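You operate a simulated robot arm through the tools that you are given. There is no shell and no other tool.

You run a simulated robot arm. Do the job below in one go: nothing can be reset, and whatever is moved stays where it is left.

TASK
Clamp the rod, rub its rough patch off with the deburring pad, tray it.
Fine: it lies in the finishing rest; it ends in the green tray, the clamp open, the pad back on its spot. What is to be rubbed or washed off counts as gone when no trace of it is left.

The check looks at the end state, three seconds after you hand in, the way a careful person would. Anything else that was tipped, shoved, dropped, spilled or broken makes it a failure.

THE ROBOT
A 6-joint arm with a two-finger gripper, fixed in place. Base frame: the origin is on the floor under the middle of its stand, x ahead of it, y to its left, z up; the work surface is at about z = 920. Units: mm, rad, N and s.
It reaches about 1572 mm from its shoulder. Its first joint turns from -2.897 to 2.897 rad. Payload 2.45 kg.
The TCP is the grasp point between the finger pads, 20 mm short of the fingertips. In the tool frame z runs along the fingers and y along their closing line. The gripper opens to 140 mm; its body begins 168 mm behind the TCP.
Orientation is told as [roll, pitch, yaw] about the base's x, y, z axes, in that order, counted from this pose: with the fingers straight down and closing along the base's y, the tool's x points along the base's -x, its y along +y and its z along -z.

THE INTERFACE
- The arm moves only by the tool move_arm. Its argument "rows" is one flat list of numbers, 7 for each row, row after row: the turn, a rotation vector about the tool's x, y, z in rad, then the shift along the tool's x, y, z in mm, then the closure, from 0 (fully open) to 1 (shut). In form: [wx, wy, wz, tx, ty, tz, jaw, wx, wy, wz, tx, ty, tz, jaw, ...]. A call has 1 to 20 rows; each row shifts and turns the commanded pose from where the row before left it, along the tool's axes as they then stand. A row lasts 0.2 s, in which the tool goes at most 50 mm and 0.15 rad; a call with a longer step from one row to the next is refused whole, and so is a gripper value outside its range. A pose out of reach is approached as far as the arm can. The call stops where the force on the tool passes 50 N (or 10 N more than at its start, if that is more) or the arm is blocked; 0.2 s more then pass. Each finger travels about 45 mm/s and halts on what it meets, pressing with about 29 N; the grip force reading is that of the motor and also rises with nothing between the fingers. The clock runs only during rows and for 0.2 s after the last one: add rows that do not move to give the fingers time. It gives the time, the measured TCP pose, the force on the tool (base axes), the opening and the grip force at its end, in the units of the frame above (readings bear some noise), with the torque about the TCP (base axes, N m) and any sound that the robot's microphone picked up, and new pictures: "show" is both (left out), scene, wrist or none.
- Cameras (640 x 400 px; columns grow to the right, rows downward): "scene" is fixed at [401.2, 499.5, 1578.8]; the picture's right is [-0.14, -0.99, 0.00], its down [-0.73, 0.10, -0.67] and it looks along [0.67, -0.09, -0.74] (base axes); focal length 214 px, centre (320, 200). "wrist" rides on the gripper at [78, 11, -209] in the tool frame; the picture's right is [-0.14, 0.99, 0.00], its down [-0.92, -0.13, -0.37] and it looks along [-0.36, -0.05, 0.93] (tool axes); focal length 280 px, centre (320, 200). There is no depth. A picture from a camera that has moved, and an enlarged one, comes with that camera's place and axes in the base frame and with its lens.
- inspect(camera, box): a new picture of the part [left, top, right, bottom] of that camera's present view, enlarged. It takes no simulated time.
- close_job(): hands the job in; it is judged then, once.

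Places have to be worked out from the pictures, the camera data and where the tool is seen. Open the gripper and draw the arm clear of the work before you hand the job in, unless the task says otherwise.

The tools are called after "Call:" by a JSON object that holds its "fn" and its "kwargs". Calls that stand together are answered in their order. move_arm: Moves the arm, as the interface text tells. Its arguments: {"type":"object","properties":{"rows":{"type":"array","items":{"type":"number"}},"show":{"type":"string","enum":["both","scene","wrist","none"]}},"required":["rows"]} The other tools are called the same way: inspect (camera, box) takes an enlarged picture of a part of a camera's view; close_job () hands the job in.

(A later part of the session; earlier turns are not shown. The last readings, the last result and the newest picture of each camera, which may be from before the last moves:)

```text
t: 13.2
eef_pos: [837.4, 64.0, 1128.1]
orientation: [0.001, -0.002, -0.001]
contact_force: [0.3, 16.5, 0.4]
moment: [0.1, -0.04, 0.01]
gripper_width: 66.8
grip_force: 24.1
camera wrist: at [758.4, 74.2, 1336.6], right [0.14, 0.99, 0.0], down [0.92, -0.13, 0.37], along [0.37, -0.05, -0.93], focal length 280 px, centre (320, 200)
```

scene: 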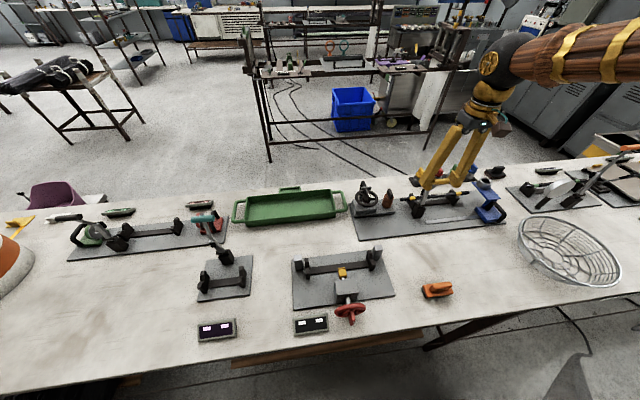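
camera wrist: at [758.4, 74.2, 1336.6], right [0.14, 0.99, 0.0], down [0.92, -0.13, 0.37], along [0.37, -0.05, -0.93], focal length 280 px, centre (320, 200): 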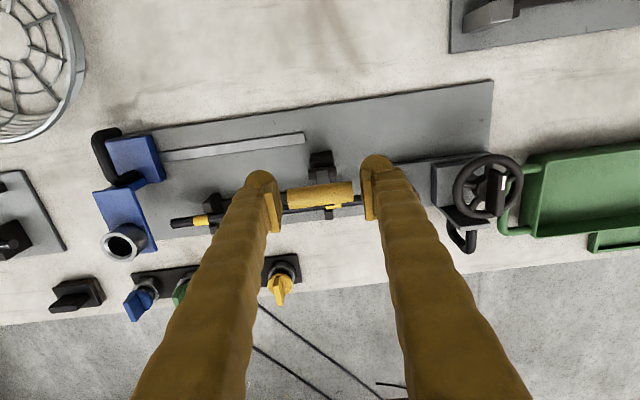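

Call:
{"fn": "move_arm", "kwargs": {"rows": [0, 0, 0, 0, 1, 0, 0.62, 0, 0, 0, 0, 0, 0, 0.62, 0, 0, 0, 0, 0, 0, 0.62], "show": "none"}}

Call:
{"fn": "inspect", "kwargs": {"camera": "wrist", "box": [230, 140, 430, 265]}}

```text
t: 14.0
eef_pos: [836.3, 63.9, 1128.5]
orientation: [0.0, 0.0, -0.002]
contact_force: [4.0, 5.2, -15.8]
moment: [-0.11, -0.1, -0.03]
gripper_width: 66.3
grip_force: 45.0
```

```text
3.20 times, centred on (330, 202) of wrist
camera zoom: at [758.6, 74.5, 1336.7], right [0.14, 0.99, 0.0], down [0.92, -0.13, 0.37], along [0.37, -0.05, -0.93], focal length 897 px, centre (288, 192)
```

zoom: 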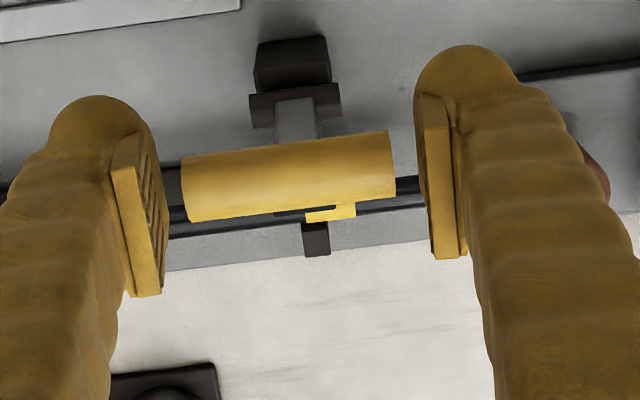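

The grip on the handle is now balanced (Fy≈5 N). I swing the handle slowly along its arc toward the rod and watch forces.

Call:
{"fn": "move_arm", "kwargs": {"rows": [0, 0, 0, -5.5, 0, -0.6, 0.62, 0, 0, 0, -5.6, 0, -0.3, 0.62, 0, 0, 0, -5.6, 0, -0.1, 0.62, 0, 0, 0, -5.6, 0, 0.2, 0.62, 0, 0, 0, 0, 0, 0, 0.62], "show": "both"}}

```text
t: 15.2
eef_pos: [859.9, 65.1, 1130.5]
orientation: [0.0, -0.002, 0.0]
contact_force: [-6.5, 30.1, -3.7]
moment: [0.19, 0.85, 0.04]
gripper_width: 66.2
grip_force: 45.2
camera wrist: at [781.4, 74.1, 1338.3], right [0.14, 0.99, 0.0], down [0.92, -0.13, 0.37], along [0.37, -0.05, -0.93], focal length 280 px, centre (320, 200)
```

scene: 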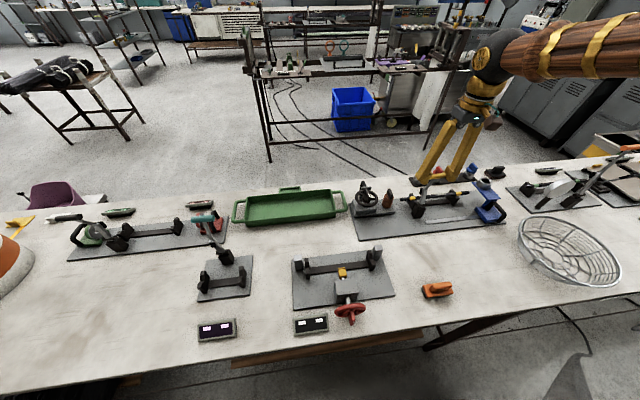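
wrist: 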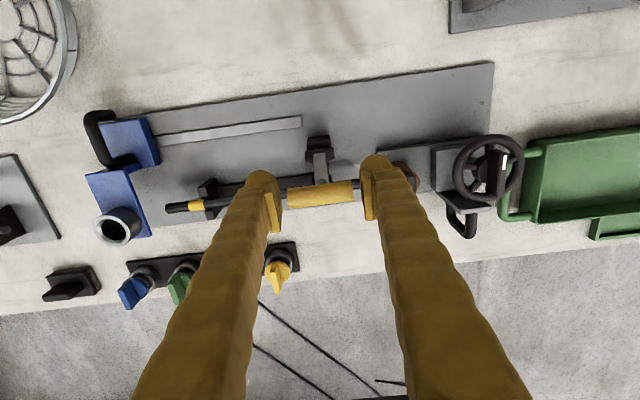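

The handle follows. I trim y by +2 mm to relieve the side load and continue the arc.

Call:
{"fn": "move_arm", "kwargs": {"rows": [0, 0, 0, 0, 1, 0, 0.62, 0, 0, 0, 0, 1, 0, 0.62, 0, 0, 0, -5.6, 0, 0.4, 0.62, 0, 0, 0, -5.5, 0, 0.6, 0.62, 0, 0, 0, -5.5, 0, 0.9, 0.62, 0, 0, 0, -5.5, 0, 1.1, 0.62, 0, 0, 0, 0, 0, 0, 0.62], "show": "none"}}

Call:
{"fn": "inspect", "kwargs": {"camera": "wrist", "box": [230, 120, 430, 265]}}

Call:
{"fn": "inspect", "kwargs": {"camera": "scene", "box": [385, 130, 495, 220]}}

```text
t: 16.8
eef_pos: [881.8, 65.0, 1127.4]
orientation: [0.001, -0.002, 0.0]
contact_force: [-1.4, -30.0, 3.9]
moment: [-0.3, 0.29, -0.09]
gripper_width: 66.3
grip_force: 45.0
```

```text
2.76 times, centred on (330, 192) of wrist
camera zoom: at [803.1, 74.6, 1335.6], right [0.14, 0.99, 0.0], down [0.92, -0.13, 0.37], along [0.37, -0.05, -0.93], focal length 774 px, centre (292, 221)
```

zoom: 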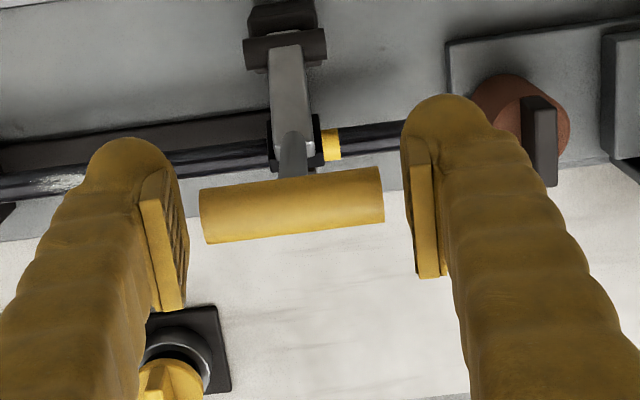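

```text
4.44 times, centred on (440, 175) of scene
camera zoom: at [401.2, 499.5, 1578.8], right [-0.14, -0.99, 0.0], down [-0.73, 0.1, -0.67], along [0.67, -0.09, -0.74], focal length 953 px, centre (-213, 311)
```

zoom: 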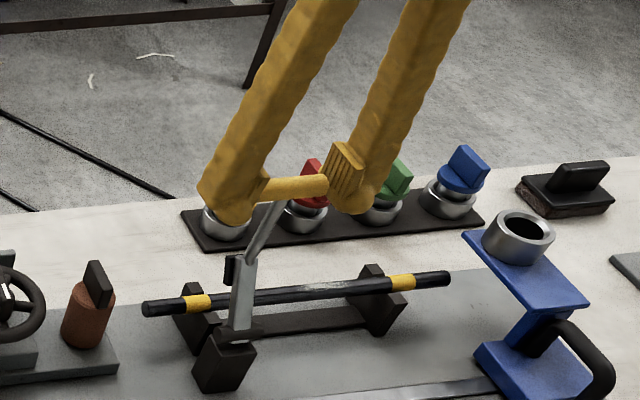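

Lever swings freely. I back y off 1 mm and continue the arc.

Call:
{"fn": "move_arm", "kwargs": {"rows": [0, 0, 0, 0, -1, 0, 0.62, 0, 0, 0, -10.7, 0, 2.9, 0.62, 0, 0, 0, -10.5, 0, 3.9, 0.62, 0, 0, 0, -10.1, 0, 4.8, 0.62, 0, 0, 0, -9.6, 0, 5.6, 0.62, 0, 0, 0, 0, 0, 0, 0.62], "show": "none"}}

Call:
{"fn": "inspect", "kwargs": {"camera": "scene", "box": [385, 130, 495, 220]}}

```text
t: 18.1
eef_pos: [922.6, 64.6, 1111.9]
orientation: [-0.003, -0.005, 0.0]
contact_force: [-0.4, -3.2, 2.4]
moment: [-0.14, 0.25, -0.02]
gripper_width: 66.3
grip_force: 45.0
stopped in row 6: the force on the tool passed its limit at 53 N (the readings are from after the stop); the commanded pose is now the measured one
```

```text
4.44 times, centred on (440, 175) of scene
camera zoom: at [401.2, 499.5, 1578.8], right [-0.14, -0.99, 0.0], down [-0.73, 0.1, -0.67], along [0.67, -0.09, -0.74], focal length 953 px, centre (-213, 311)
```

zoom: 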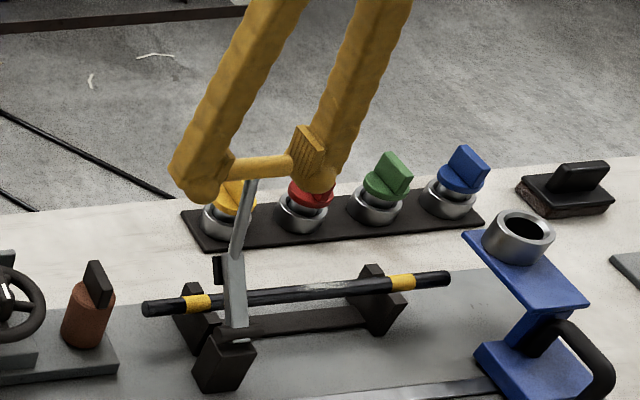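

Force spike stopped that call, but the handle is tracked; refitting the arc gives pivot ≈(856, 1002), R≈128. I continue in finer steps.

Call:
{"fn": "move_arm", "kwargs": {"rows": [0, 0, 0, -4.6, 0, 3.1, 0.62, 0, 0, 0, -4.6, 0, 3.2, 0.62, 0, 0, 0, -4.4, 0, 3.5, 0.62, 0, 0, 0, -4.4, 0, 3.5, 0.62, 0, 0, 0, -4.1, 0, 3.8, 0.62, 0, 0, 0, -4.0, 0, 3.9, 0.62, 0, 0, 0, 0, 0, 0, 0.62], "show": "none"}}

Call:
{"fn": "inspect", "kwargs": {"camera": "scene", "box": [385, 130, 495, 220]}}

```text
t: 19.8
eef_pos: [949.6, 64.6, 1092.7]
orientation: [0.0, -0.009, 0.0]
contact_force: [0.7, 0.1, 0.3]
moment: [0.01, 0.06, -0.03]
gripper_width: 66.4
grip_force: 44.4
stopped in row 7: the force on the tool passed its limit at 51 N (the readings are from after the stop); the commanded pose is now the measured one
```

```text
4.44 times, centred on (440, 175) of scene
camera zoom: at [401.2, 499.5, 1578.8], right [-0.14, -0.99, 0.0], down [-0.73, 0.1, -0.67], along [0.67, -0.09, -0.74], focal length 953 px, centre (-213, 311)
```

zoom: 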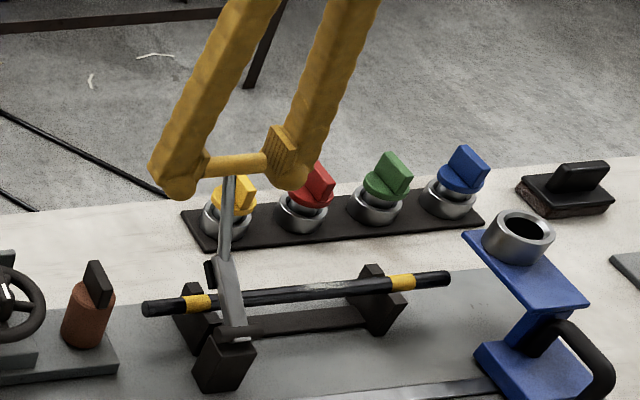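

Call:
{"fn": "inspect", "kwargs": {"camera": "wrist", "box": [230, 120, 430, 265]}}

Call:
{"fn": "inspect", "kwargs": {"camera": "scene", "box": [400, 160, 450, 220]}}

```text
2.76 times, centred on (330, 192) of wrist
camera zoom: at [869.7, 74.3, 1299.4], right [0.14, 0.99, 0.0], down [0.92, -0.13, 0.38], along [0.38, -0.05, -0.93], focal length 774 px, centre (292, 221)
```

zoom: 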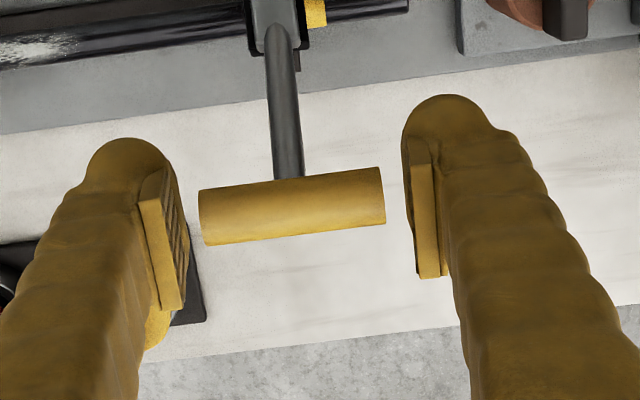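

```text
6.67 times, centred on (425, 190) of scene
camera zoom: at [401.2, 499.5, 1578.8], right [-0.14, -0.99, 0.0], down [-0.73, 0.1, -0.67], along [0.67, -0.09, -0.74], focal length 1430 px, centre (-380, 267)
```

zoom: 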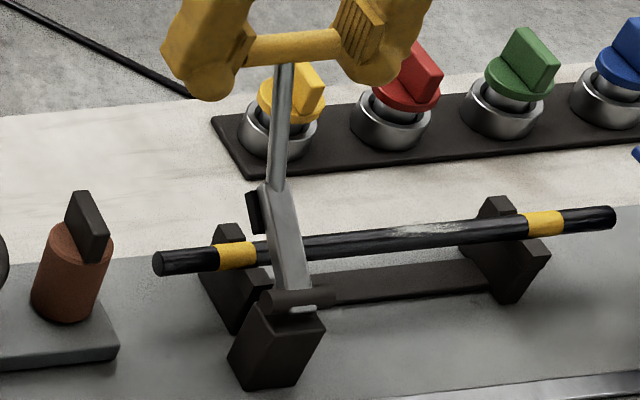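

The handle is still centred in the grip; refit gives pivot ≈(854, 994), R≈137, handle at ≈46°, with the press arm ≈28° above horizontal. I continue.

Call:
{"fn": "move_arm", "kwargs": {"rows": [0, 0, 0, -4.2, 0, 4.2, 0.62, 0, 0, 0, -4.1, 0, 4.5, 0.62, 0, 0, 0, -3.8, 0, 4.6, 0.62, 0, 0, 0, -3.6, 0, 4.8, 0.62, 0, 0, 0, 0, 0, 0, 0.62], "show": "none"}}

Call:
{"fn": "inspect", "kwargs": {"camera": "scene", "box": [400, 160, 450, 220]}}

```text
t: 21.0
eef_pos: [964.5, 64.0, 1074.8]
orientation: [0.0, -0.013, 0.0]
contact_force: [1.3, 7.1, 6.7]
moment: [0.05, 0.59, -0.01]
gripper_width: 66.7
grip_force: 45.2
```

```text
6.67 times, centred on (425, 190) of scene
camera zoom: at [401.2, 499.5, 1578.8], right [-0.14, -0.99, 0.0], down [-0.73, 0.1, -0.67], along [0.67, -0.09, -0.74], focal length 1430 px, centre (-380, 267)
```

zoom: 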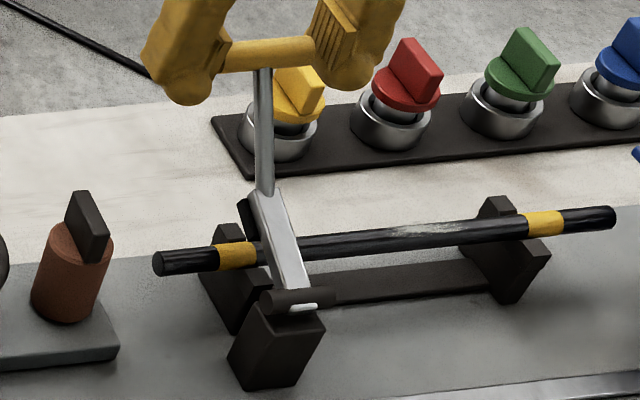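

Call:
{"fn": "move_arm", "kwargs": {"rows": [0, 0, 0, -3.3, 0, 5.0, 0.62, 0, 0, 0, -3.3, 0, 5.0, 0.62, 0, 0, 0, -2.9, 0, 5.3, 0.62, 0, 0, 0, 0, 0, 0, 0.62], "show": "none"}}

Call:
{"fn": "inspect", "kwargs": {"camera": "scene", "box": [400, 160, 450, 220]}}

```text
t: 22.0
eef_pos: [975.8, 64.7, 1059.1]
orientation: [0.001, -0.012, 0.001]
contact_force: [35.8, 29.5, 21.9]
moment: [0.2, 0.28, -0.22]
gripper_width: 66.7
grip_force: 45.0
```

```text
6.67 times, centred on (425, 190) of scene
camera zoom: at [401.2, 499.5, 1578.8], right [-0.14, -0.99, 0.0], down [-0.73, 0.1, -0.67], along [0.67, -0.09, -0.74], focal length 1430 px, centre (-380, 267)
```

zoom: 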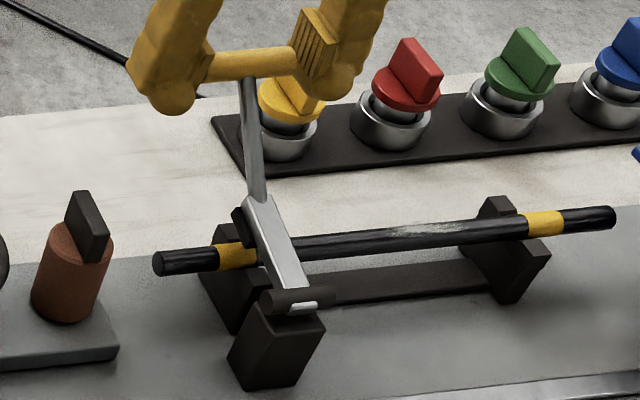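

The load is radial (arm slightly inside the true arc) plus side load; I correct outward ~1.5 mm and +1 mm in y.

Call:
{"fn": "move_arm", "kwargs": {"rows": [0, 0, 0, -1.0, 0.7, -0.5, 0.62, 0, 0, 0, 0, 0, 0, 0.62], "show": "none"}}

```text
t: 22.6
eef_pos: [976.4, 63.9, 1059.0]
orientation: [0.001, -0.011, 0.0]
contact_force: [26.1, 27.2, 10.5]
moment: [0.11, -0.37, -0.24]
gripper_width: 66.5
grip_force: 44.9
```

Call:
{"fn": "move_arm", "kwargs": {"rows": [0, 0, 0, -1.8, 0.6, -0.4, 0.62, 0, 0, 0, 0, 0, 0, 0.62], "show": "none"}}

```text
t: 23.2
eef_pos: [975.5, 64.5, 1058.4]
orientation: [0.001, -0.007, 0.0]
contact_force: [-4.7, 13.4, -6.9]
moment: [-0.09, -0.29, 0.0]
gripper_width: 66.7
grip_force: 45.3
```

Forces relaxed. I continue along the arc.

Call:
{"fn": "move_arm", "kwargs": {"rows": [0, 0, 0, -3.0, 0.3, 5.3, 0.62, 0, 0, 0, -2.8, 0, 5.4, 0.62, 0, 0, 0, 0, 0, 0, 0.62], "show": "none"}}

Call:
{"fn": "inspect", "kwargs": {"camera": "scene", "box": [400, 160, 450, 220]}}

```text
t: 24.0
eef_pos: [982.7, 64.2, 1048.2]
orientation: [-0.001, -0.007, -0.004]
contact_force: [-38.9, -12.2, -12.7]
moment: [0.02, 0.64, -0.14]
gripper_width: 66.6
grip_force: 45.4
```

```text
6.67 times, centred on (425, 190) of scene
camera zoom: at [401.2, 499.5, 1578.8], right [-0.14, -0.99, 0.0], down [-0.73, 0.1, -0.67], along [0.67, -0.09, -0.74], focal length 1430 px, centre (-380, 267)
```

zoom: 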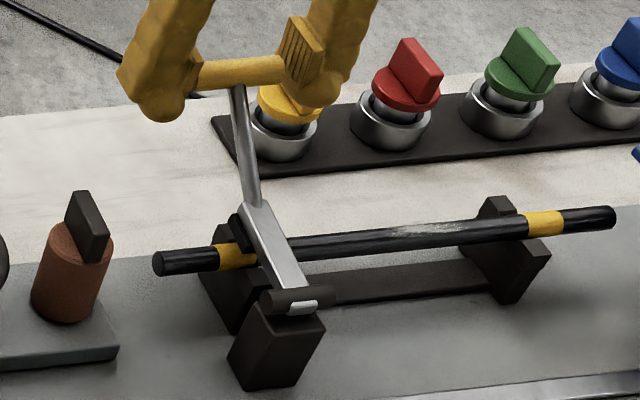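

Slightly outside the arc now; I correct inward and keep descending.

Call:
{"fn": "move_arm", "kwargs": {"rows": [0, 0, 0, 1.5, 0, 0.5, 0.62, 0, 0, 0, -1.8, 0, 5.0, 0.62, 0, 0, 0, 0, 0, 0, 0.62], "show": "none"}}

Call:
{"fn": "inspect", "kwargs": {"camera": "scene", "box": [400, 160, 450, 220]}}

```text
t: 24.8
eef_pos: [984.2, 64.6, 1044.0]
orientation: [0.0, -0.012, 0.0]
contact_force: [-17.4, -20.0, -2.2]
moment: [-0.01, 0.76, -0.09]
gripper_width: 66.4
grip_force: 44.9
```

```text
6.67 times, centred on (425, 190) of scene
camera zoom: at [401.2, 499.5, 1578.8], right [-0.14, -0.99, 0.0], down [-0.73, 0.1, -0.67], along [0.67, -0.09, -0.74], focal length 1430 px, centre (-380, 267)
```

zoom: 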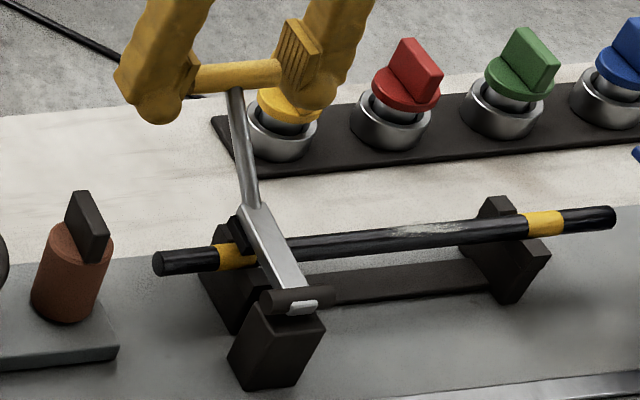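

Call:
{"fn": "move_arm", "kwargs": {"rows": [0, 0, 0, 0.8, -0.5, 0.2, 0.62, 0, 0, 0, -1.6, 0, 5.3, 0.62, 0, 0, 0, 0, 0, 0, 0.62], "show": "none"}}

Call:
{"fn": "inspect", "kwargs": {"camera": "scene", "box": [400, 160, 450, 220]}}

Call:
{"fn": "inspect", "kwargs": {"camera": "wrist", "box": [200, 60, 440, 240]}}

```text
t: 25.6
eef_pos: [986.7, 65.1, 1040.2]
orientation: [-0.001, -0.015, -0.001]
contact_force: [30.5, -35.0, 15.2]
moment: [-0.17, 0.59, 0.24]
gripper_width: 66.4
grip_force: 45.1
```

```text
6.67 times, centred on (425, 190) of scene
camera zoom: at [401.2, 499.5, 1578.8], right [-0.14, -0.99, 0.0], down [-0.73, 0.1, -0.67], along [0.67, -0.09, -0.74], focal length 1430 px, centre (-380, 267)
```

zoom: 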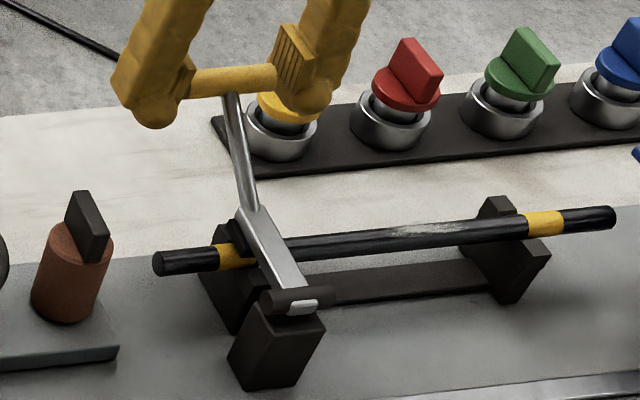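

```text
2.22 times, centred on (320, 150) of wrist
camera zoom: at [905.9, 74.5, 1246.2], right [0.14, 0.99, 0.0], down [0.91, -0.13, 0.38], along [0.38, -0.05, -0.92], focal length 623 px, centre (320, 311)
```

zoom: 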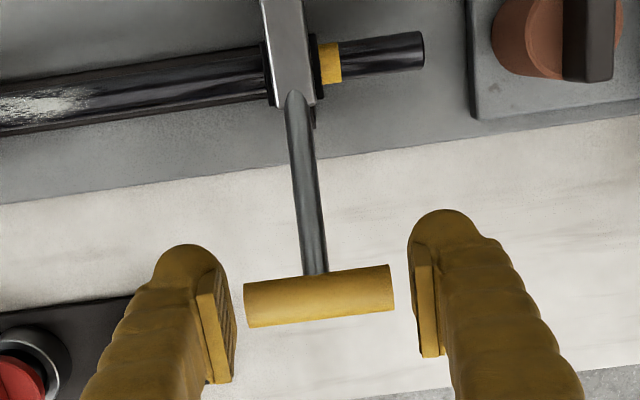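

Call:
{"fn": "move_arm", "kwargs": {"rows": [0, 0, 0, -0.9, -0.6, -0.2, 0.62, 0, 0, 0, -0.6, 0, 2.5, 0.62, 0, 0, 0, 0, 0, 0, 0.62], "show": "none"}}

Call:
{"fn": "inspect", "kwargs": {"camera": "scene", "box": [400, 160, 450, 220]}}

```text
t: 26.4
eef_pos: [987.4, 64.9, 1034.2]
orientation: [0.0, -0.011, 0.001]
contact_force: [36.7, -28.4, 13.7]
moment: [-0.1, 0.4, 0.33]
gripper_width: 66.8
grip_force: 45.1
```

```text
6.67 times, centred on (425, 190) of scene
camera zoom: at [401.2, 499.5, 1578.8], right [-0.14, -0.99, 0.0], down [-0.73, 0.1, -0.67], along [0.67, -0.09, -0.74], focal length 1430 px, centre (-380, 267)
```

zoom: 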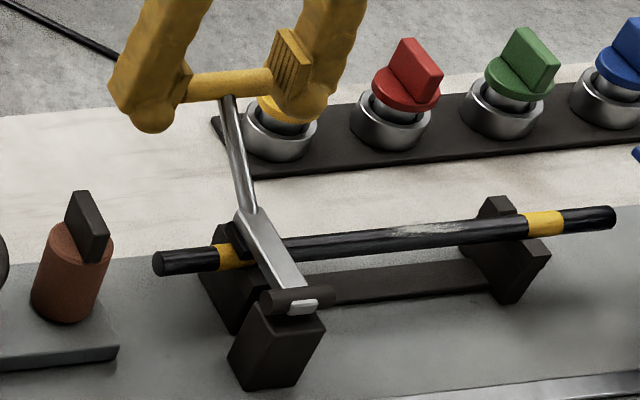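

Call:
{"fn": "move_arm", "kwargs": {"rows": [0, 0, 0, -1.3, -0.7, -0.3, 0.62, 0, 0, 0, 0, 0, 0, 0.62, 0, 0, 0, -0.5, 0, 2.5, 0.62, 0, 0, 0, 0, 0, 0, 0.62], "show": "none"}}

Call:
{"fn": "inspect", "kwargs": {"camera": "scene", "box": [400, 160, 450, 220]}}

```text
t: 27.4
eef_pos: [988.4, 65.0, 1031.7]
orientation: [0.002, -0.01, -0.001]
contact_force: [28.9, -3.0, 13.1]
moment: [0.02, 0.93, 0.1]
gripper_width: 66.5
grip_force: 45.4
```

```text
6.67 times, centred on (425, 190) of scene
camera zoom: at [401.2, 499.5, 1578.8], right [-0.14, -0.99, 0.0], down [-0.73, 0.1, -0.67], along [0.67, -0.09, -0.74], focal length 1430 px, centre (-380, 267)
```

zoom: 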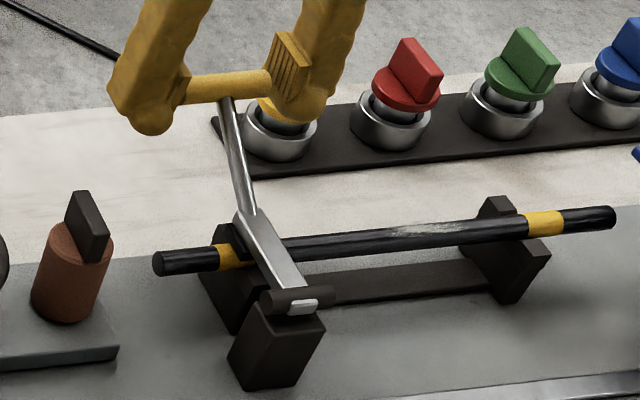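

Call:
{"fn": "move_arm", "kwargs": {"rows": [0, 0, 0, -1.0, 0, 0, 0.62, 0, 0, 0, -0.3, 0, 3, 0.62, 0, 0, 0, 0, 0, 0, 0.62], "show": "none"}}

Call:
{"fn": "inspect", "kwargs": {"camera": "scene", "box": [400, 160, 450, 220]}}

```text
t: 28.2
eef_pos: [990.0, 64.4, 1028.5]
orientation: [-0.001, -0.01, -0.001]
contact_force: [10.9, 3.4, 19.0]
moment: [0.05, 0.58, -0.03]
gripper_width: 66.3
grip_force: 44.9
```

```text
6.67 times, centred on (425, 190) of scene
camera zoom: at [401.2, 499.5, 1578.8], right [-0.14, -0.99, 0.0], down [-0.73, 0.1, -0.67], along [0.67, -0.09, -0.74], focal length 1430 px, centre (-380, 267)
```

zoom: 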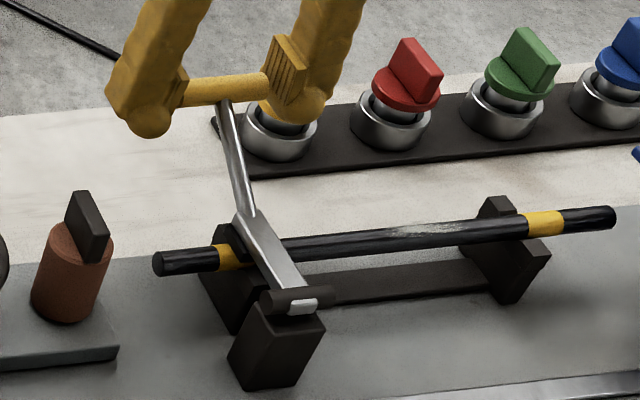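

Call:
{"fn": "move_arm", "kwargs": {"rows": [0, 0, 0, -0.3, 0, 1.5, 0.62, 0, 0, 0, -0.2, 0, 1.5, 0.62, 0, 0, 0, 0, 0, 0, 0.62], "show": "none"}}

Call:
{"fn": "inspect", "kwargs": {"camera": "scene", "box": [400, 160, 450, 220]}}

Call:
{"fn": "inspect", "kwargs": {"camera": "wrist", "box": [200, 0, 440, 180]}}

```text
t: 29.0
eef_pos: [990.3, 64.6, 1028.1]
orientation: [0.001, -0.011, 0.0]
contact_force: [-11.3, 1.3, 42.1]
moment: [0.03, 0.7, 0.05]
gripper_width: 66.3
grip_force: 45.1
```

```text
6.67 times, centred on (425, 190) of scene
camera zoom: at [401.2, 499.5, 1578.8], right [-0.14, -0.99, 0.0], down [-0.73, 0.1, -0.67], along [0.67, -0.09, -0.74], focal length 1430 px, centre (-380, 267)
```

zoom: 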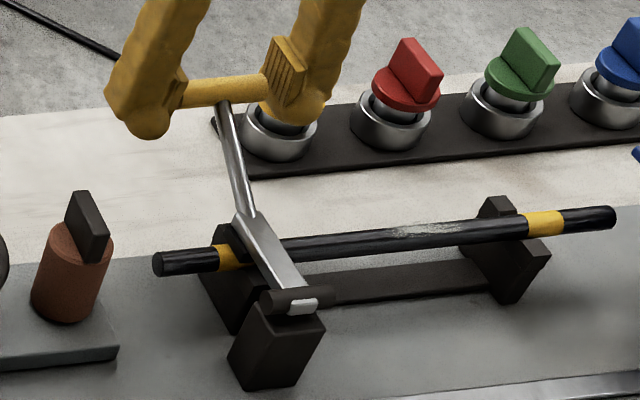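

```text
2.22 times, centred on (320, 90) of wrist
camera zoom: at [909.5, 74.3, 1235.3], right [0.14, 0.99, 0.0], down [0.92, -0.13, 0.38], along [0.38, -0.05, -0.93], focal length 623 px, centre (320, 444)
```

zoom: 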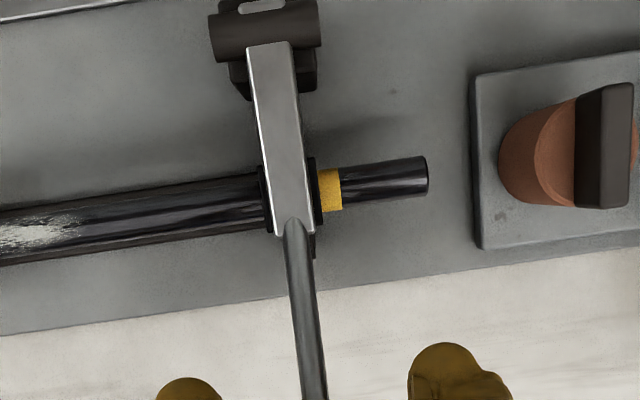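

Fz has climbed to 42 N with no further motion: the press pad is seated on the rod. I open the jaws slightly and see whether the lever holds.

Call:
{"fn": "move_arm", "kwargs": {"rows": [0, 0, 0, 0, 0, 0, 0.5, 0, 0, 0, 0, 0, 0, 0.4, 0, 0, 0, 0, 0, 0, 0.4], "show": "both"}}

Call:
{"fn": "inspect", "kwargs": {"camera": "scene", "box": [400, 160, 450, 220]}}

```text
t: 29.8
eef_pos: [990.5, 65.5, 1026.3]
orientation: [-0.002, -0.011, -0.001]
contact_force: [0.5, 0.9, -0.4]
moment: [-0.01, -0.02, -0.02]
gripper_width: 83.9
grip_force: 0.0
camera wrist: at [910.3, 74.3, 1233.6], right [0.14, 0.99, 0.0], down [0.92, -0.13, 0.38], along [0.37, -0.05, -0.93], focal length 280 px, centre (320, 200)
```

scene: 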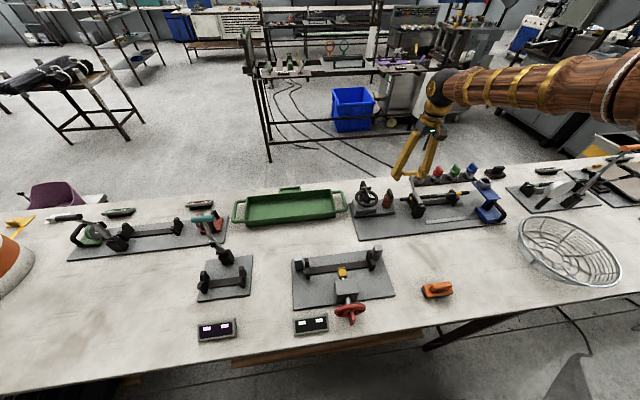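
wrist: 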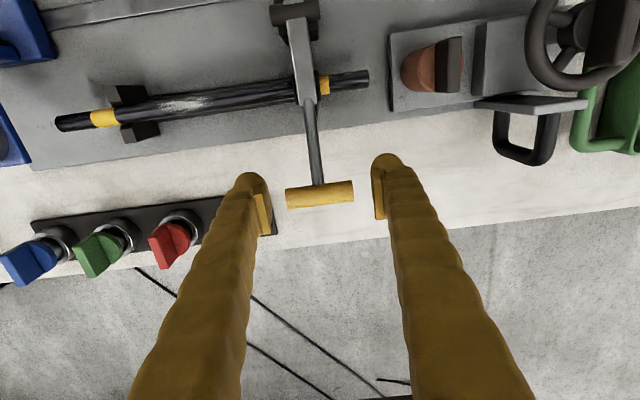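

```text
6.67 times, centred on (425, 190) of scene
camera zoom: at [401.2, 499.5, 1578.8], right [-0.14, -0.99, 0.0], down [-0.73, 0.1, -0.67], along [0.67, -0.09, -0.74], focal length 1430 px, centre (-380, 267)
```

zoom: 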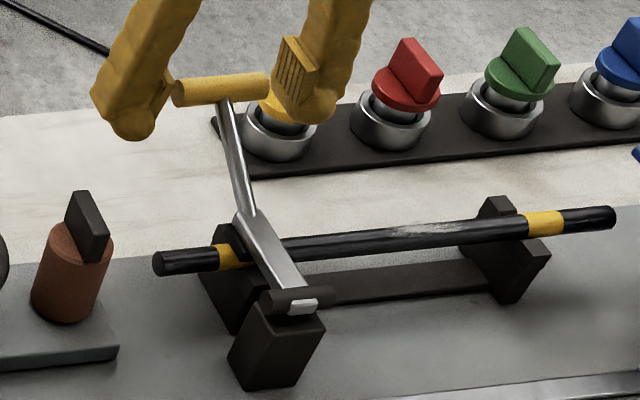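

The lever holds shut. I lift clear and travel over to above the orange pad, straightening the small pitch drift.

Call:
{"fn": "move_arm", "kwargs": {"rows": [0, 0, 0, 0, 0, -40, 0.3, 0, 0, 0, 0, 0, -42, 0.2, 0, 0, 0, 0, 0, -42, 0.1, 0, 0.011, 0, 0, 0, -42, 0.1, 0, 0, 0, 45.8, 7.1, 4.5, 0.1, 0, 0, 0, 45.8, 7.1, 4.5, 0.1, 0, 0, 0, 45.8, 7.1, 4.5, 0.1, 0, 0, 0, 45.8, 7.1, 4.5, 0.1, 0, 0, 0, 45.8, 7.1, 4.5, 0.1, 0, 0, 0, 45.8, 7.1, 4.5, 0.1, 0, 0, 0, 45.8, 7.1, 4.5, 0.1, 0, 0, 0, 45.8, 7.1, 4.5, 0.1, 0, 0, 0, 45.8, 7.1, 4.5, 0.1, 0, 0, 0, 0, 0, 0, 0.1], "show": "both"}}

```text
t: 32.8
eef_pos: [575.4, 125.8, 1157.5]
orientation: [0.001, -0.001, 0.002]
contact_force: [0.0, -0.8, -0.2]
moment: [0.0, -0.02, 0.01]
gripper_width: 126.0
grip_force: 0.1
camera wrist: at [497.6, 136.1, 1366.6], right [0.14, 0.99, 0.0], down [0.92, -0.13, 0.37], along [0.36, -0.05, -0.93], focal length 280 px, centre (320, 200)
```

scene: 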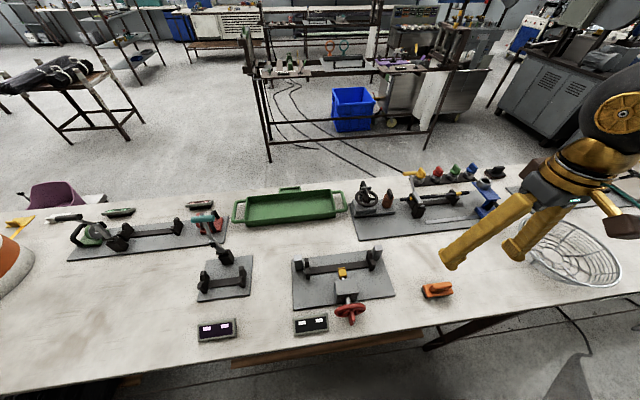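
wrist: 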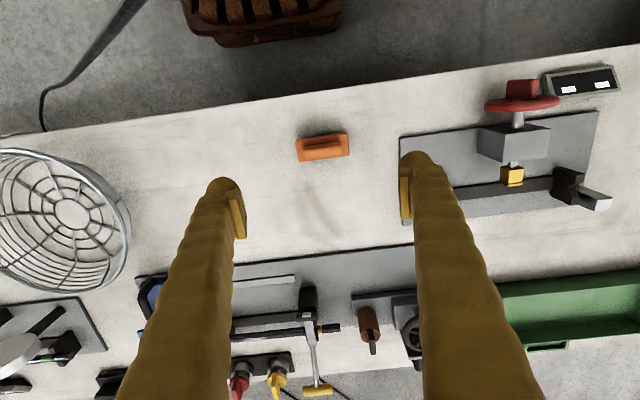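

Call:
{"fn": "inspect", "kwargs": {"camera": "wrist", "box": [280, 120, 365, 173]}}

```text
7.53 times, centred on (322, 146) of wrist
camera zoom: at [497.6, 136.1, 1366.6], right [0.14, 0.99, 0.0], down [0.92, -0.13, 0.37], along [0.36, -0.05, -0.93], focal length 2111 px, centre (301, 603)
```

zoom: 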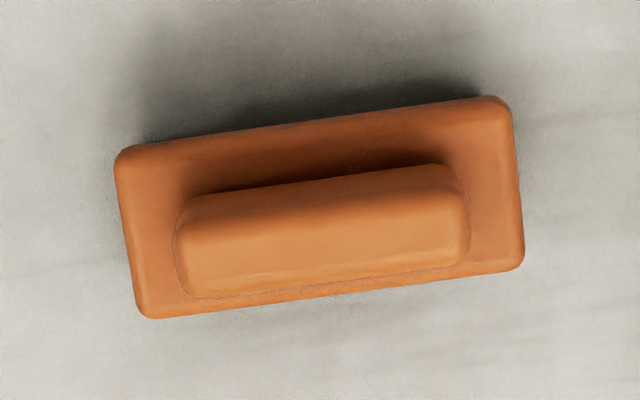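

Pad handle is at TCP+(2.3, 3.2) in x,y with yaw ≈0 and top z≈975. I descend around its handle to TCP z≈972.

Call:
{"fn": "move_arm", "kwargs": {"rows": [0, 0, 0, -2.3, 3.2, 40, 0.25, 0, 0, 0, 0, 0, 40, 0.3, 0, 0, 0, 0, 0, 40, 0.3, 0, 0, 0, 0, 0, 30, 0.3, 0, 0, 0, 0, 0, 20, 0.3, 0, 0, 0, 0, 0, 10, 0.3, 0, 0, 0, 0, 0, 5, 0.3, 0, 0, 0, 0, 0, 0, 0.3], "show": "both"}}

Call:
{"fn": "inspect", "kwargs": {"camera": "wrist", "box": [220, 120, 420, 245]}}

Call:
{"fn": "inspect", "kwargs": {"camera": "scene", "box": [395, 240, 495, 315]}}

```text
t: 34.6
eef_pos: [578.5, 131.8, 970.5]
orientation: [-0.001, 0.0, 0.0]
contact_force: [0.5, -0.7, 0.7]
moment: [-0.04, -0.03, 0.01]
gripper_width: 98.0
grip_force: 0.1
camera wrist: at [501.3, 141.1, 1178.7], right [0.14, 0.99, 0.0], down [0.92, -0.13, 0.37], along [0.36, -0.05, -0.93], focal length 280 px, centre (320, 200)
```

scene: 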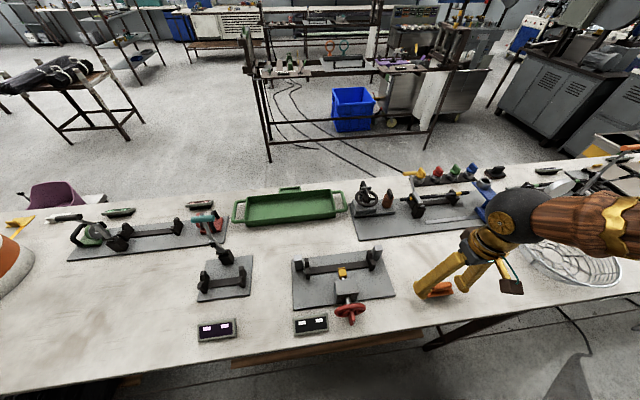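
wrist: 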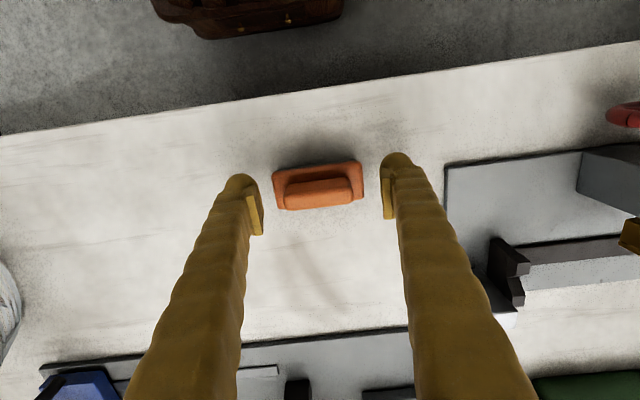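

```text
3.20 times, centred on (320, 182) of wrist
camera zoom: at [501.3, 141.1, 1178.7], right [0.14, 0.99, 0.0], down [0.92, -0.13, 0.37], along [0.36, -0.05, -0.93], focal length 897 px, centre (320, 256)
```

zoom: 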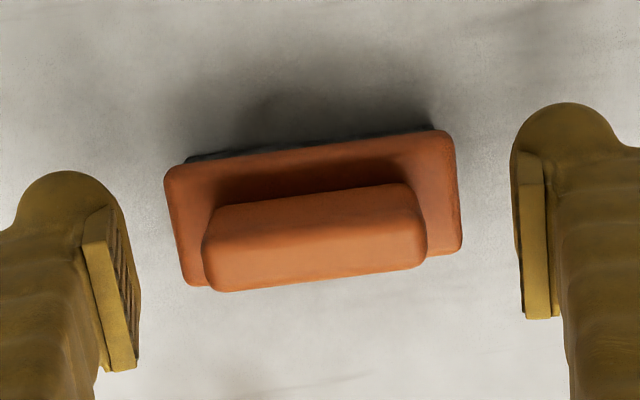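

```text
5.33 times, centred on (445, 278) of scene
camera zoom: at [401.2, 499.5, 1578.8], right [-0.14, -0.99, 0.0], down [-0.73, 0.1, -0.67], along [0.67, -0.09, -0.74], focal length 1144 px, centre (-347, -213)
```

zoom: 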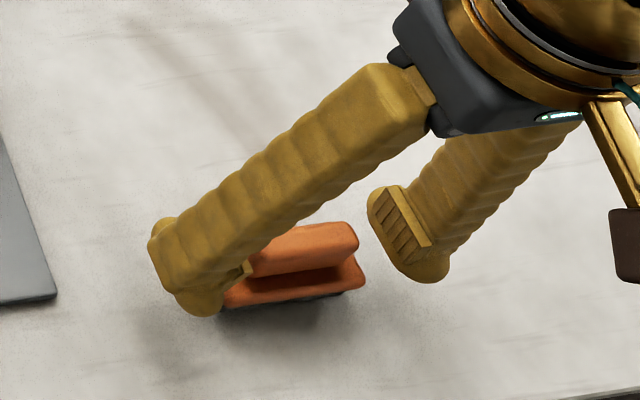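

The jaws are ≈3 mm too far in +y relative to the pad handle; I shift −3 mm and close on it.

Call:
{"fn": "move_arm", "kwargs": {"rows": [0, 0, 0, 0, -3, 0, 0.3, 0, 0, 0, 0, 0, 0, 0.4, 0, 0, 0, 0, 0, 0, 0.5, 0, 0, 0, 0, 0, 0, 0.62, 0, 0, 0, 0, 0, 0, 0.65, 0, 0, 0, 0, 0, 0, 0.65], "show": "wrist"}}

Call:
{"fn": "inspect", "kwargs": {"camera": "wrist", "box": [220, 120, 420, 245]}}

```text
t: 36.0
eef_pos: [578.5, 129.1, 970.3]
orientation: [0.0, -0.001, -0.001]
contact_force: [-0.2, -0.6, 0.1]
moment: [-0.01, 0.03, -0.02]
gripper_width: 54.9
grip_force: 28.6
camera wrist: at [500.5, 137.8, 1178.4], right [0.14, 0.99, 0.0], down [0.92, -0.13, 0.37], along [0.36, -0.05, -0.93], focal length 280 px, centre (320, 200)
```

wrist: 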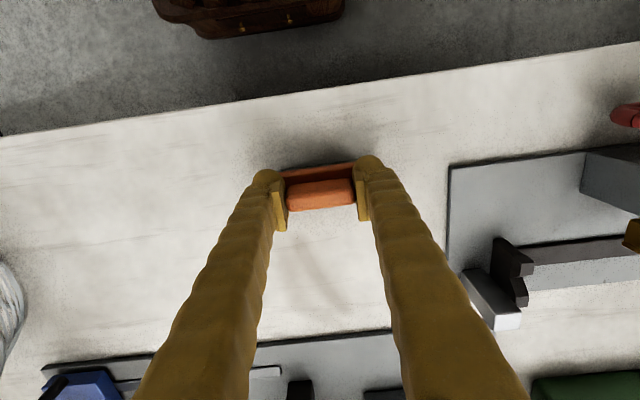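

```text
3.20 times, centred on (320, 182) of wrist
camera zoom: at [500.5, 137.8, 1178.4], right [0.14, 0.99, 0.0], down [0.92, -0.13, 0.37], along [0.36, -0.05, -0.93], focal length 897 px, centre (320, 256)
```

zoom: 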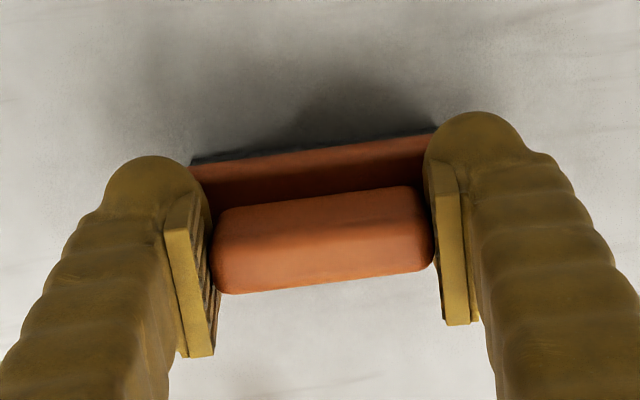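

Firm grip on the pad (54.9 mm, no net force). I lift it and carry it over to above the rod's patch.

Call:
{"fn": "move_arm", "kwargs": {"rows": [0, 0, 0, 0, 0, -10, 0.65, 0, 0, 0, 0, 0, -30, 0.65, 0, 0, 0, 0, 0, -40, 0.65, 0, 0, 0, 0, 0, -40, 0.65, 0, 0, 0, 0, 0, -40, 0.65, 0, 0, 0, -36.4, -19, 0, 0.65, 0, 0, 0, -36.4, -19, 0, 0.65, 0, 0, 0, -36.4, -19, 0, 0.65, 0, 0, 0, -36.4, -19, 0, 0.65, 0, 0, 0, -36.4, -19, 0, 0.65, 0, 0, 0, -36.4, -19, 0, 0.65, 0, 0, 0, -36.4, -19, 0, 0.65, 0, 0, 0, -36.4, -19, 0, 0.65, 0, 0, 0, -18.2, -9.5, 0, 0.65, 0, 0, 0, 0, 0, 0, 0.65], "show": "both"}}

Call:
{"fn": "inspect", "kwargs": {"camera": "wrist", "box": [200, 100, 440, 250]}}

Call:
{"fn": "inspect", "kwargs": {"camera": "scene", "box": [385, 130, 525, 230]}}

```text
t: 39.2
eef_pos: [885.4, -34.2, 1128.1]
orientation: [0.001, 0.0, 0.001]
contact_force: [-0.1, -0.3, -1.5]
moment: [-0.01, 0.01, 0.03]
gripper_width: 54.7
grip_force: 28.5
camera wrist: at [808.3, -24.1, 1336.6], right [0.14, 0.99, 0.0], down [0.92, -0.13, 0.37], along [0.36, -0.05, -0.93], focal length 280 px, centre (320, 200)
```

scene: 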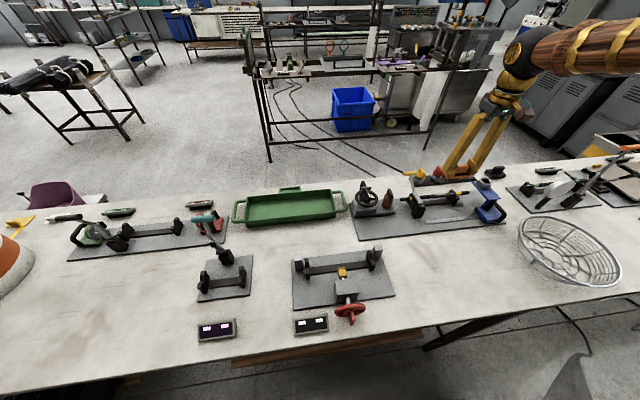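
wrist: 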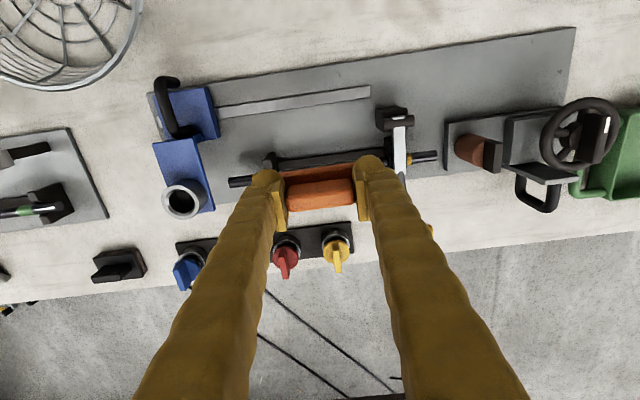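

```text
2.67 times, centred on (320, 175) of wrist
camera zoom: at [808.3, -24.1, 1336.6], right [0.14, 0.99, 0.0], down [0.92, -0.13, 0.37], along [0.36, -0.05, -0.93], focal length 748 px, centre (320, 267)
```

zoom: 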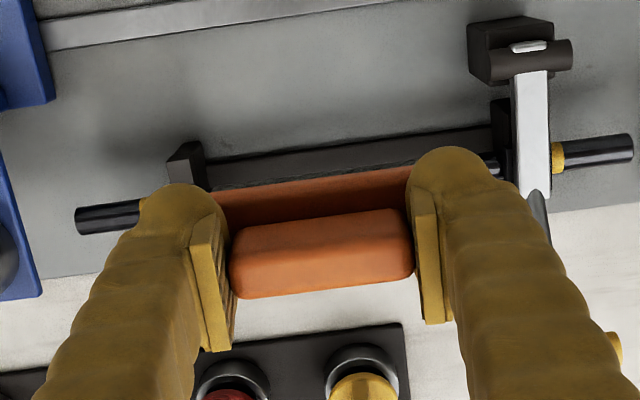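

```text
4.00 times, centred on (455, 180) of scene
camera zoom: at [401.2, 499.5, 1578.8], right [-0.14, -0.99, 0.0], down [-0.73, 0.1, -0.67], along [0.67, -0.09, -0.74], focal length 858 px, centre (-220, 280)
```

zoom: 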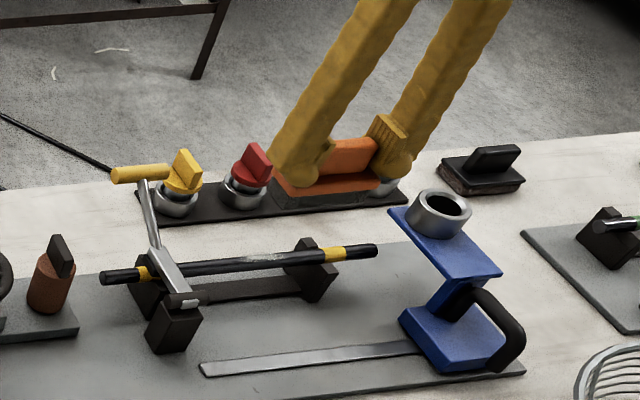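

Pad is held; the rod is at x≈909 with patch centre y≈-42. I move above it and lower to about 10 mm over the rod.

Call:
{"fn": "move_arm", "kwargs": {"rows": [0, 0, 0, -21.6, -9.2, 0, 0.65, 0, 0, 0, 0, 0, 30, 0.65, 0, 0, 0, 0, 0, 30, 0.65, 0, 0, 0, 0, 0, 20, 0.65, 0, 0, 0, 0, 0, 0, 0.65], "show": "both"}}

Call:
{"fn": "inspect", "kwargs": {"camera": "wrist", "box": [200, 100, 440, 250]}}

Call:
{"fn": "inspect", "kwargs": {"camera": "scene", "box": [400, 150, 500, 220]}}

```text
t: 40.4
eef_pos: [910.3, -44.4, 1044.7]
orientation: [-0.001, -0.001, 0.0]
contact_force: [0.6, -0.1, -0.3]
moment: [-0.01, 0.01, -0.03]
gripper_width: 54.9
grip_force: 28.9
camera wrist: at [831.8, -34.8, 1254.0], right [0.14, 0.99, 0.0], down [0.92, -0.13, 0.37], along [0.36, -0.05, -0.93], focal length 280 px, centre (320, 200)
```

scene: 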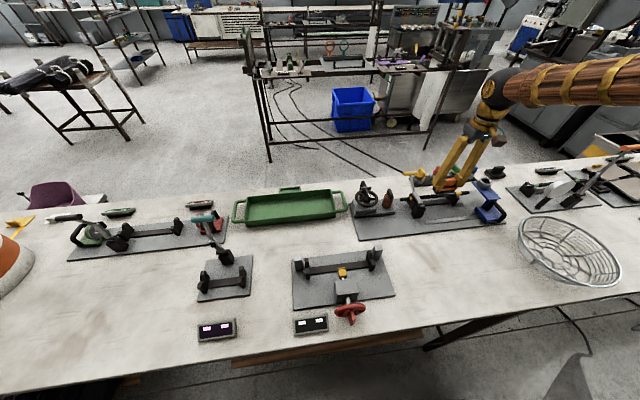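
wrist: 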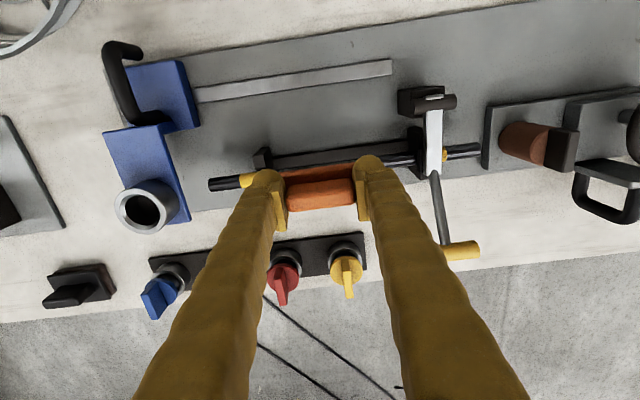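

```text
2.67 times, centred on (320, 175) of wrist
camera zoom: at [831.8, -34.8, 1254.0], right [0.14, 0.99, 0.0], down [0.92, -0.13, 0.37], along [0.36, -0.05, -0.93], focal length 748 px, centre (320, 267)
```

zoom: 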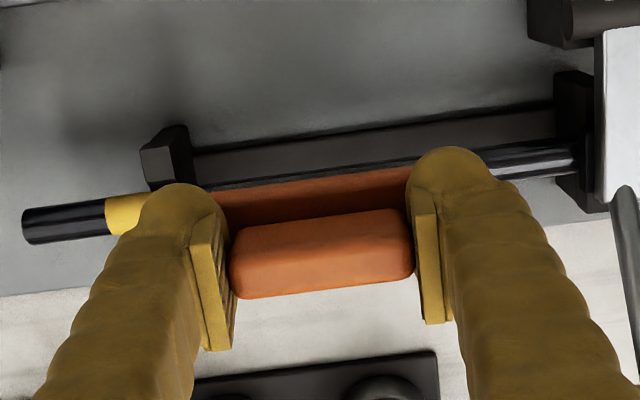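

```text
5.71 times, centred on (450, 185) of scene
camera zoom: at [401.2, 499.5, 1578.8], right [-0.14, -0.99, 0.0], down [-0.73, 0.1, -0.67], along [0.67, -0.09, -0.74], focal length 1226 px, centre (-423, 286)
```

zoom: 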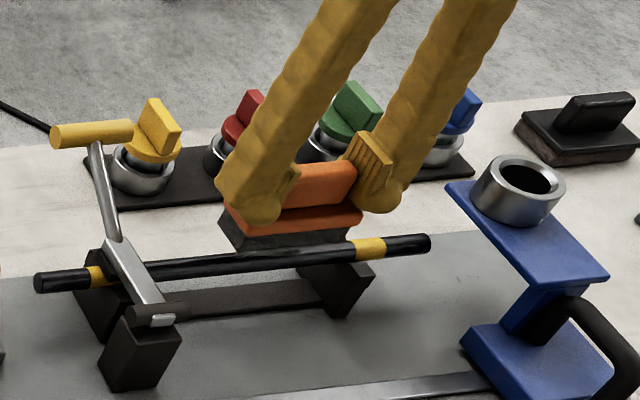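

The pad is centred over the rod (within ~1 mm). I descend slowly in small steps, watching for contact.

Call:
{"fn": "move_arm", "kwargs": {"rows": [0, 0, 0, 0, 0, 2, 0.65, 0, 0, 0, 0, 0, 2, 0.65, 0, 0, 0, 0, 0, 1.5, 0.65, 0, 0, 0, 0, 0, 0, 0.65], "show": "none"}}

```text
t: 41.4
eef_pos: [909.4, -41.5, 1041.0]
orientation: [0.0, 0.001, -0.001]
contact_force: [-0.3, 0.1, -1.2]
moment: [-0.01, 0.01, -0.02]
gripper_width: 54.8
grip_force: 29.0
```

Call:
{"fn": "move_arm", "kwargs": {"rows": [0, 0, 0, 0, 0, 1.5, 0.65, 0, 0, 0, 0, 0, 1.5, 0.65, 0, 0, 0, 0, 0, 0, 0.65], "show": "none"}}

Call:
{"fn": "inspect", "kwargs": {"camera": "scene", "box": [420, 165, 490, 215]}}

```text
t: 42.2
eef_pos: [909.6, -41.4, 1039.5]
orientation: [0.001, -0.001, 0.0]
contact_force: [0.1, -0.1, -0.9]
moment: [-0.01, -0.01, 0.02]
gripper_width: 55.0
grip_force: 29.3
```

```text
8.00 times, centred on (455, 190) of scene
camera zoom: at [401.2, 499.5, 1578.8], right [-0.14, -0.99, 0.0], down [-0.73, 0.1, -0.67], along [0.67, -0.09, -0.74], focal length 1716 px, centre (-760, 280)
```

zoom: 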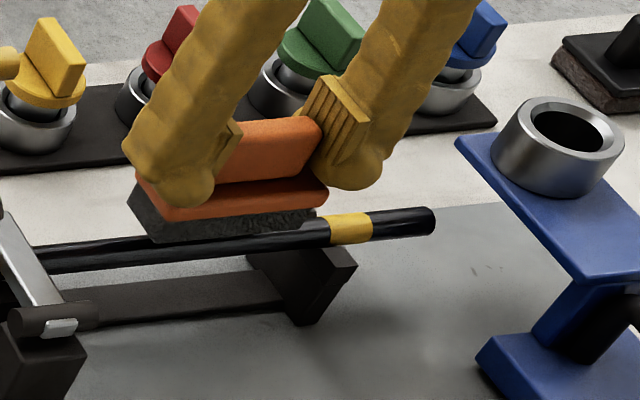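

Sole looks gritty, as expected of a deburring pad. Still no contact; I continue down.

Call:
{"fn": "move_arm", "kwargs": {"rows": [0, 0, 0, 0, 0, 1.5, 0.65, 0, 0, 0, 0, 0, 1, 0.65, 0, 0, 0, 0, 0, 0, 0.65], "show": "none"}}

```text
t: 43.0
eef_pos: [908.5, -42.0, 1035.6]
orientation: [0.0, 0.0, -0.002]
contact_force: [1.0, -0.2, -1.1]
moment: [0.0, -0.01, 0.02]
gripper_width: 54.7
grip_force: 29.2
```

Call:
{"fn": "move_arm", "kwargs": {"rows": [0, 0, 0, 0, 0, 1, 0.65, 0, 0, 0, 0, 0, 1, 0.65, 0, 0, 0, 0, 0, 0, 0.65], "show": "none"}}

```text
t: 43.8
eef_pos: [910.0, -43.0, 1034.0]
orientation: [0.001, 0.001, -0.001]
contact_force: [0.0, 0.0, -0.9]
moment: [0.02, -0.02, -0.03]
gripper_width: 55.1
grip_force: 28.7
```

Call:
{"fn": "move_arm", "kwargs": {"rows": [0, 0, 0, 0, 0, 1, 0.65, 0, 0, 0, 0, 0, 1, 0.65, 0, 0, 0, 0, 0, 0, 0.65], "show": "none"}}

Call:
{"fn": "inspect", "kwargs": {"camera": "scene", "box": [420, 165, 490, 215]}}

```text
t: 44.6
eef_pos: [909.8, -43.8, 1032.9]
orientation: [0.002, 0.001, 0.0]
contact_force: [-0.5, 0.2, -0.4]
moment: [0.01, -0.01, 0.0]
gripper_width: 54.7
grip_force: 29.2
```

```text
8.00 times, centred on (455, 190) of scene
camera zoom: at [401.2, 499.5, 1578.8], right [-0.14, -0.99, 0.0], down [-0.73, 0.1, -0.67], along [0.67, -0.09, -0.74], focal length 1716 px, centre (-760, 280)
```

zoom: 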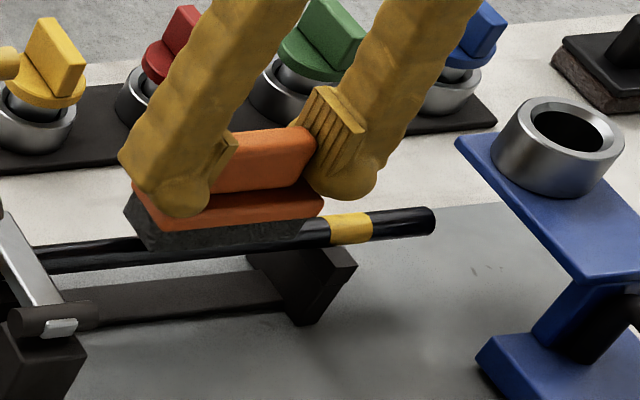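

Call:
{"fn": "move_arm", "kwargs": {"rows": [0, 0, 0, 0, 0, 1, 0.65, 0, 0, 0, 0, 0, 1, 0.65, 0, 0, 0, 0, 0, 0, 0.65], "show": "none"}}

```text
t: 45.4
eef_pos: [910.9, -44.1, 1030.6]
orientation: [0.001, -0.001, -0.002]
contact_force: [-0.1, -0.3, -0.8]
moment: [-0.01, -0.05, 0.04]
gripper_width: 54.9
grip_force: 28.9
```

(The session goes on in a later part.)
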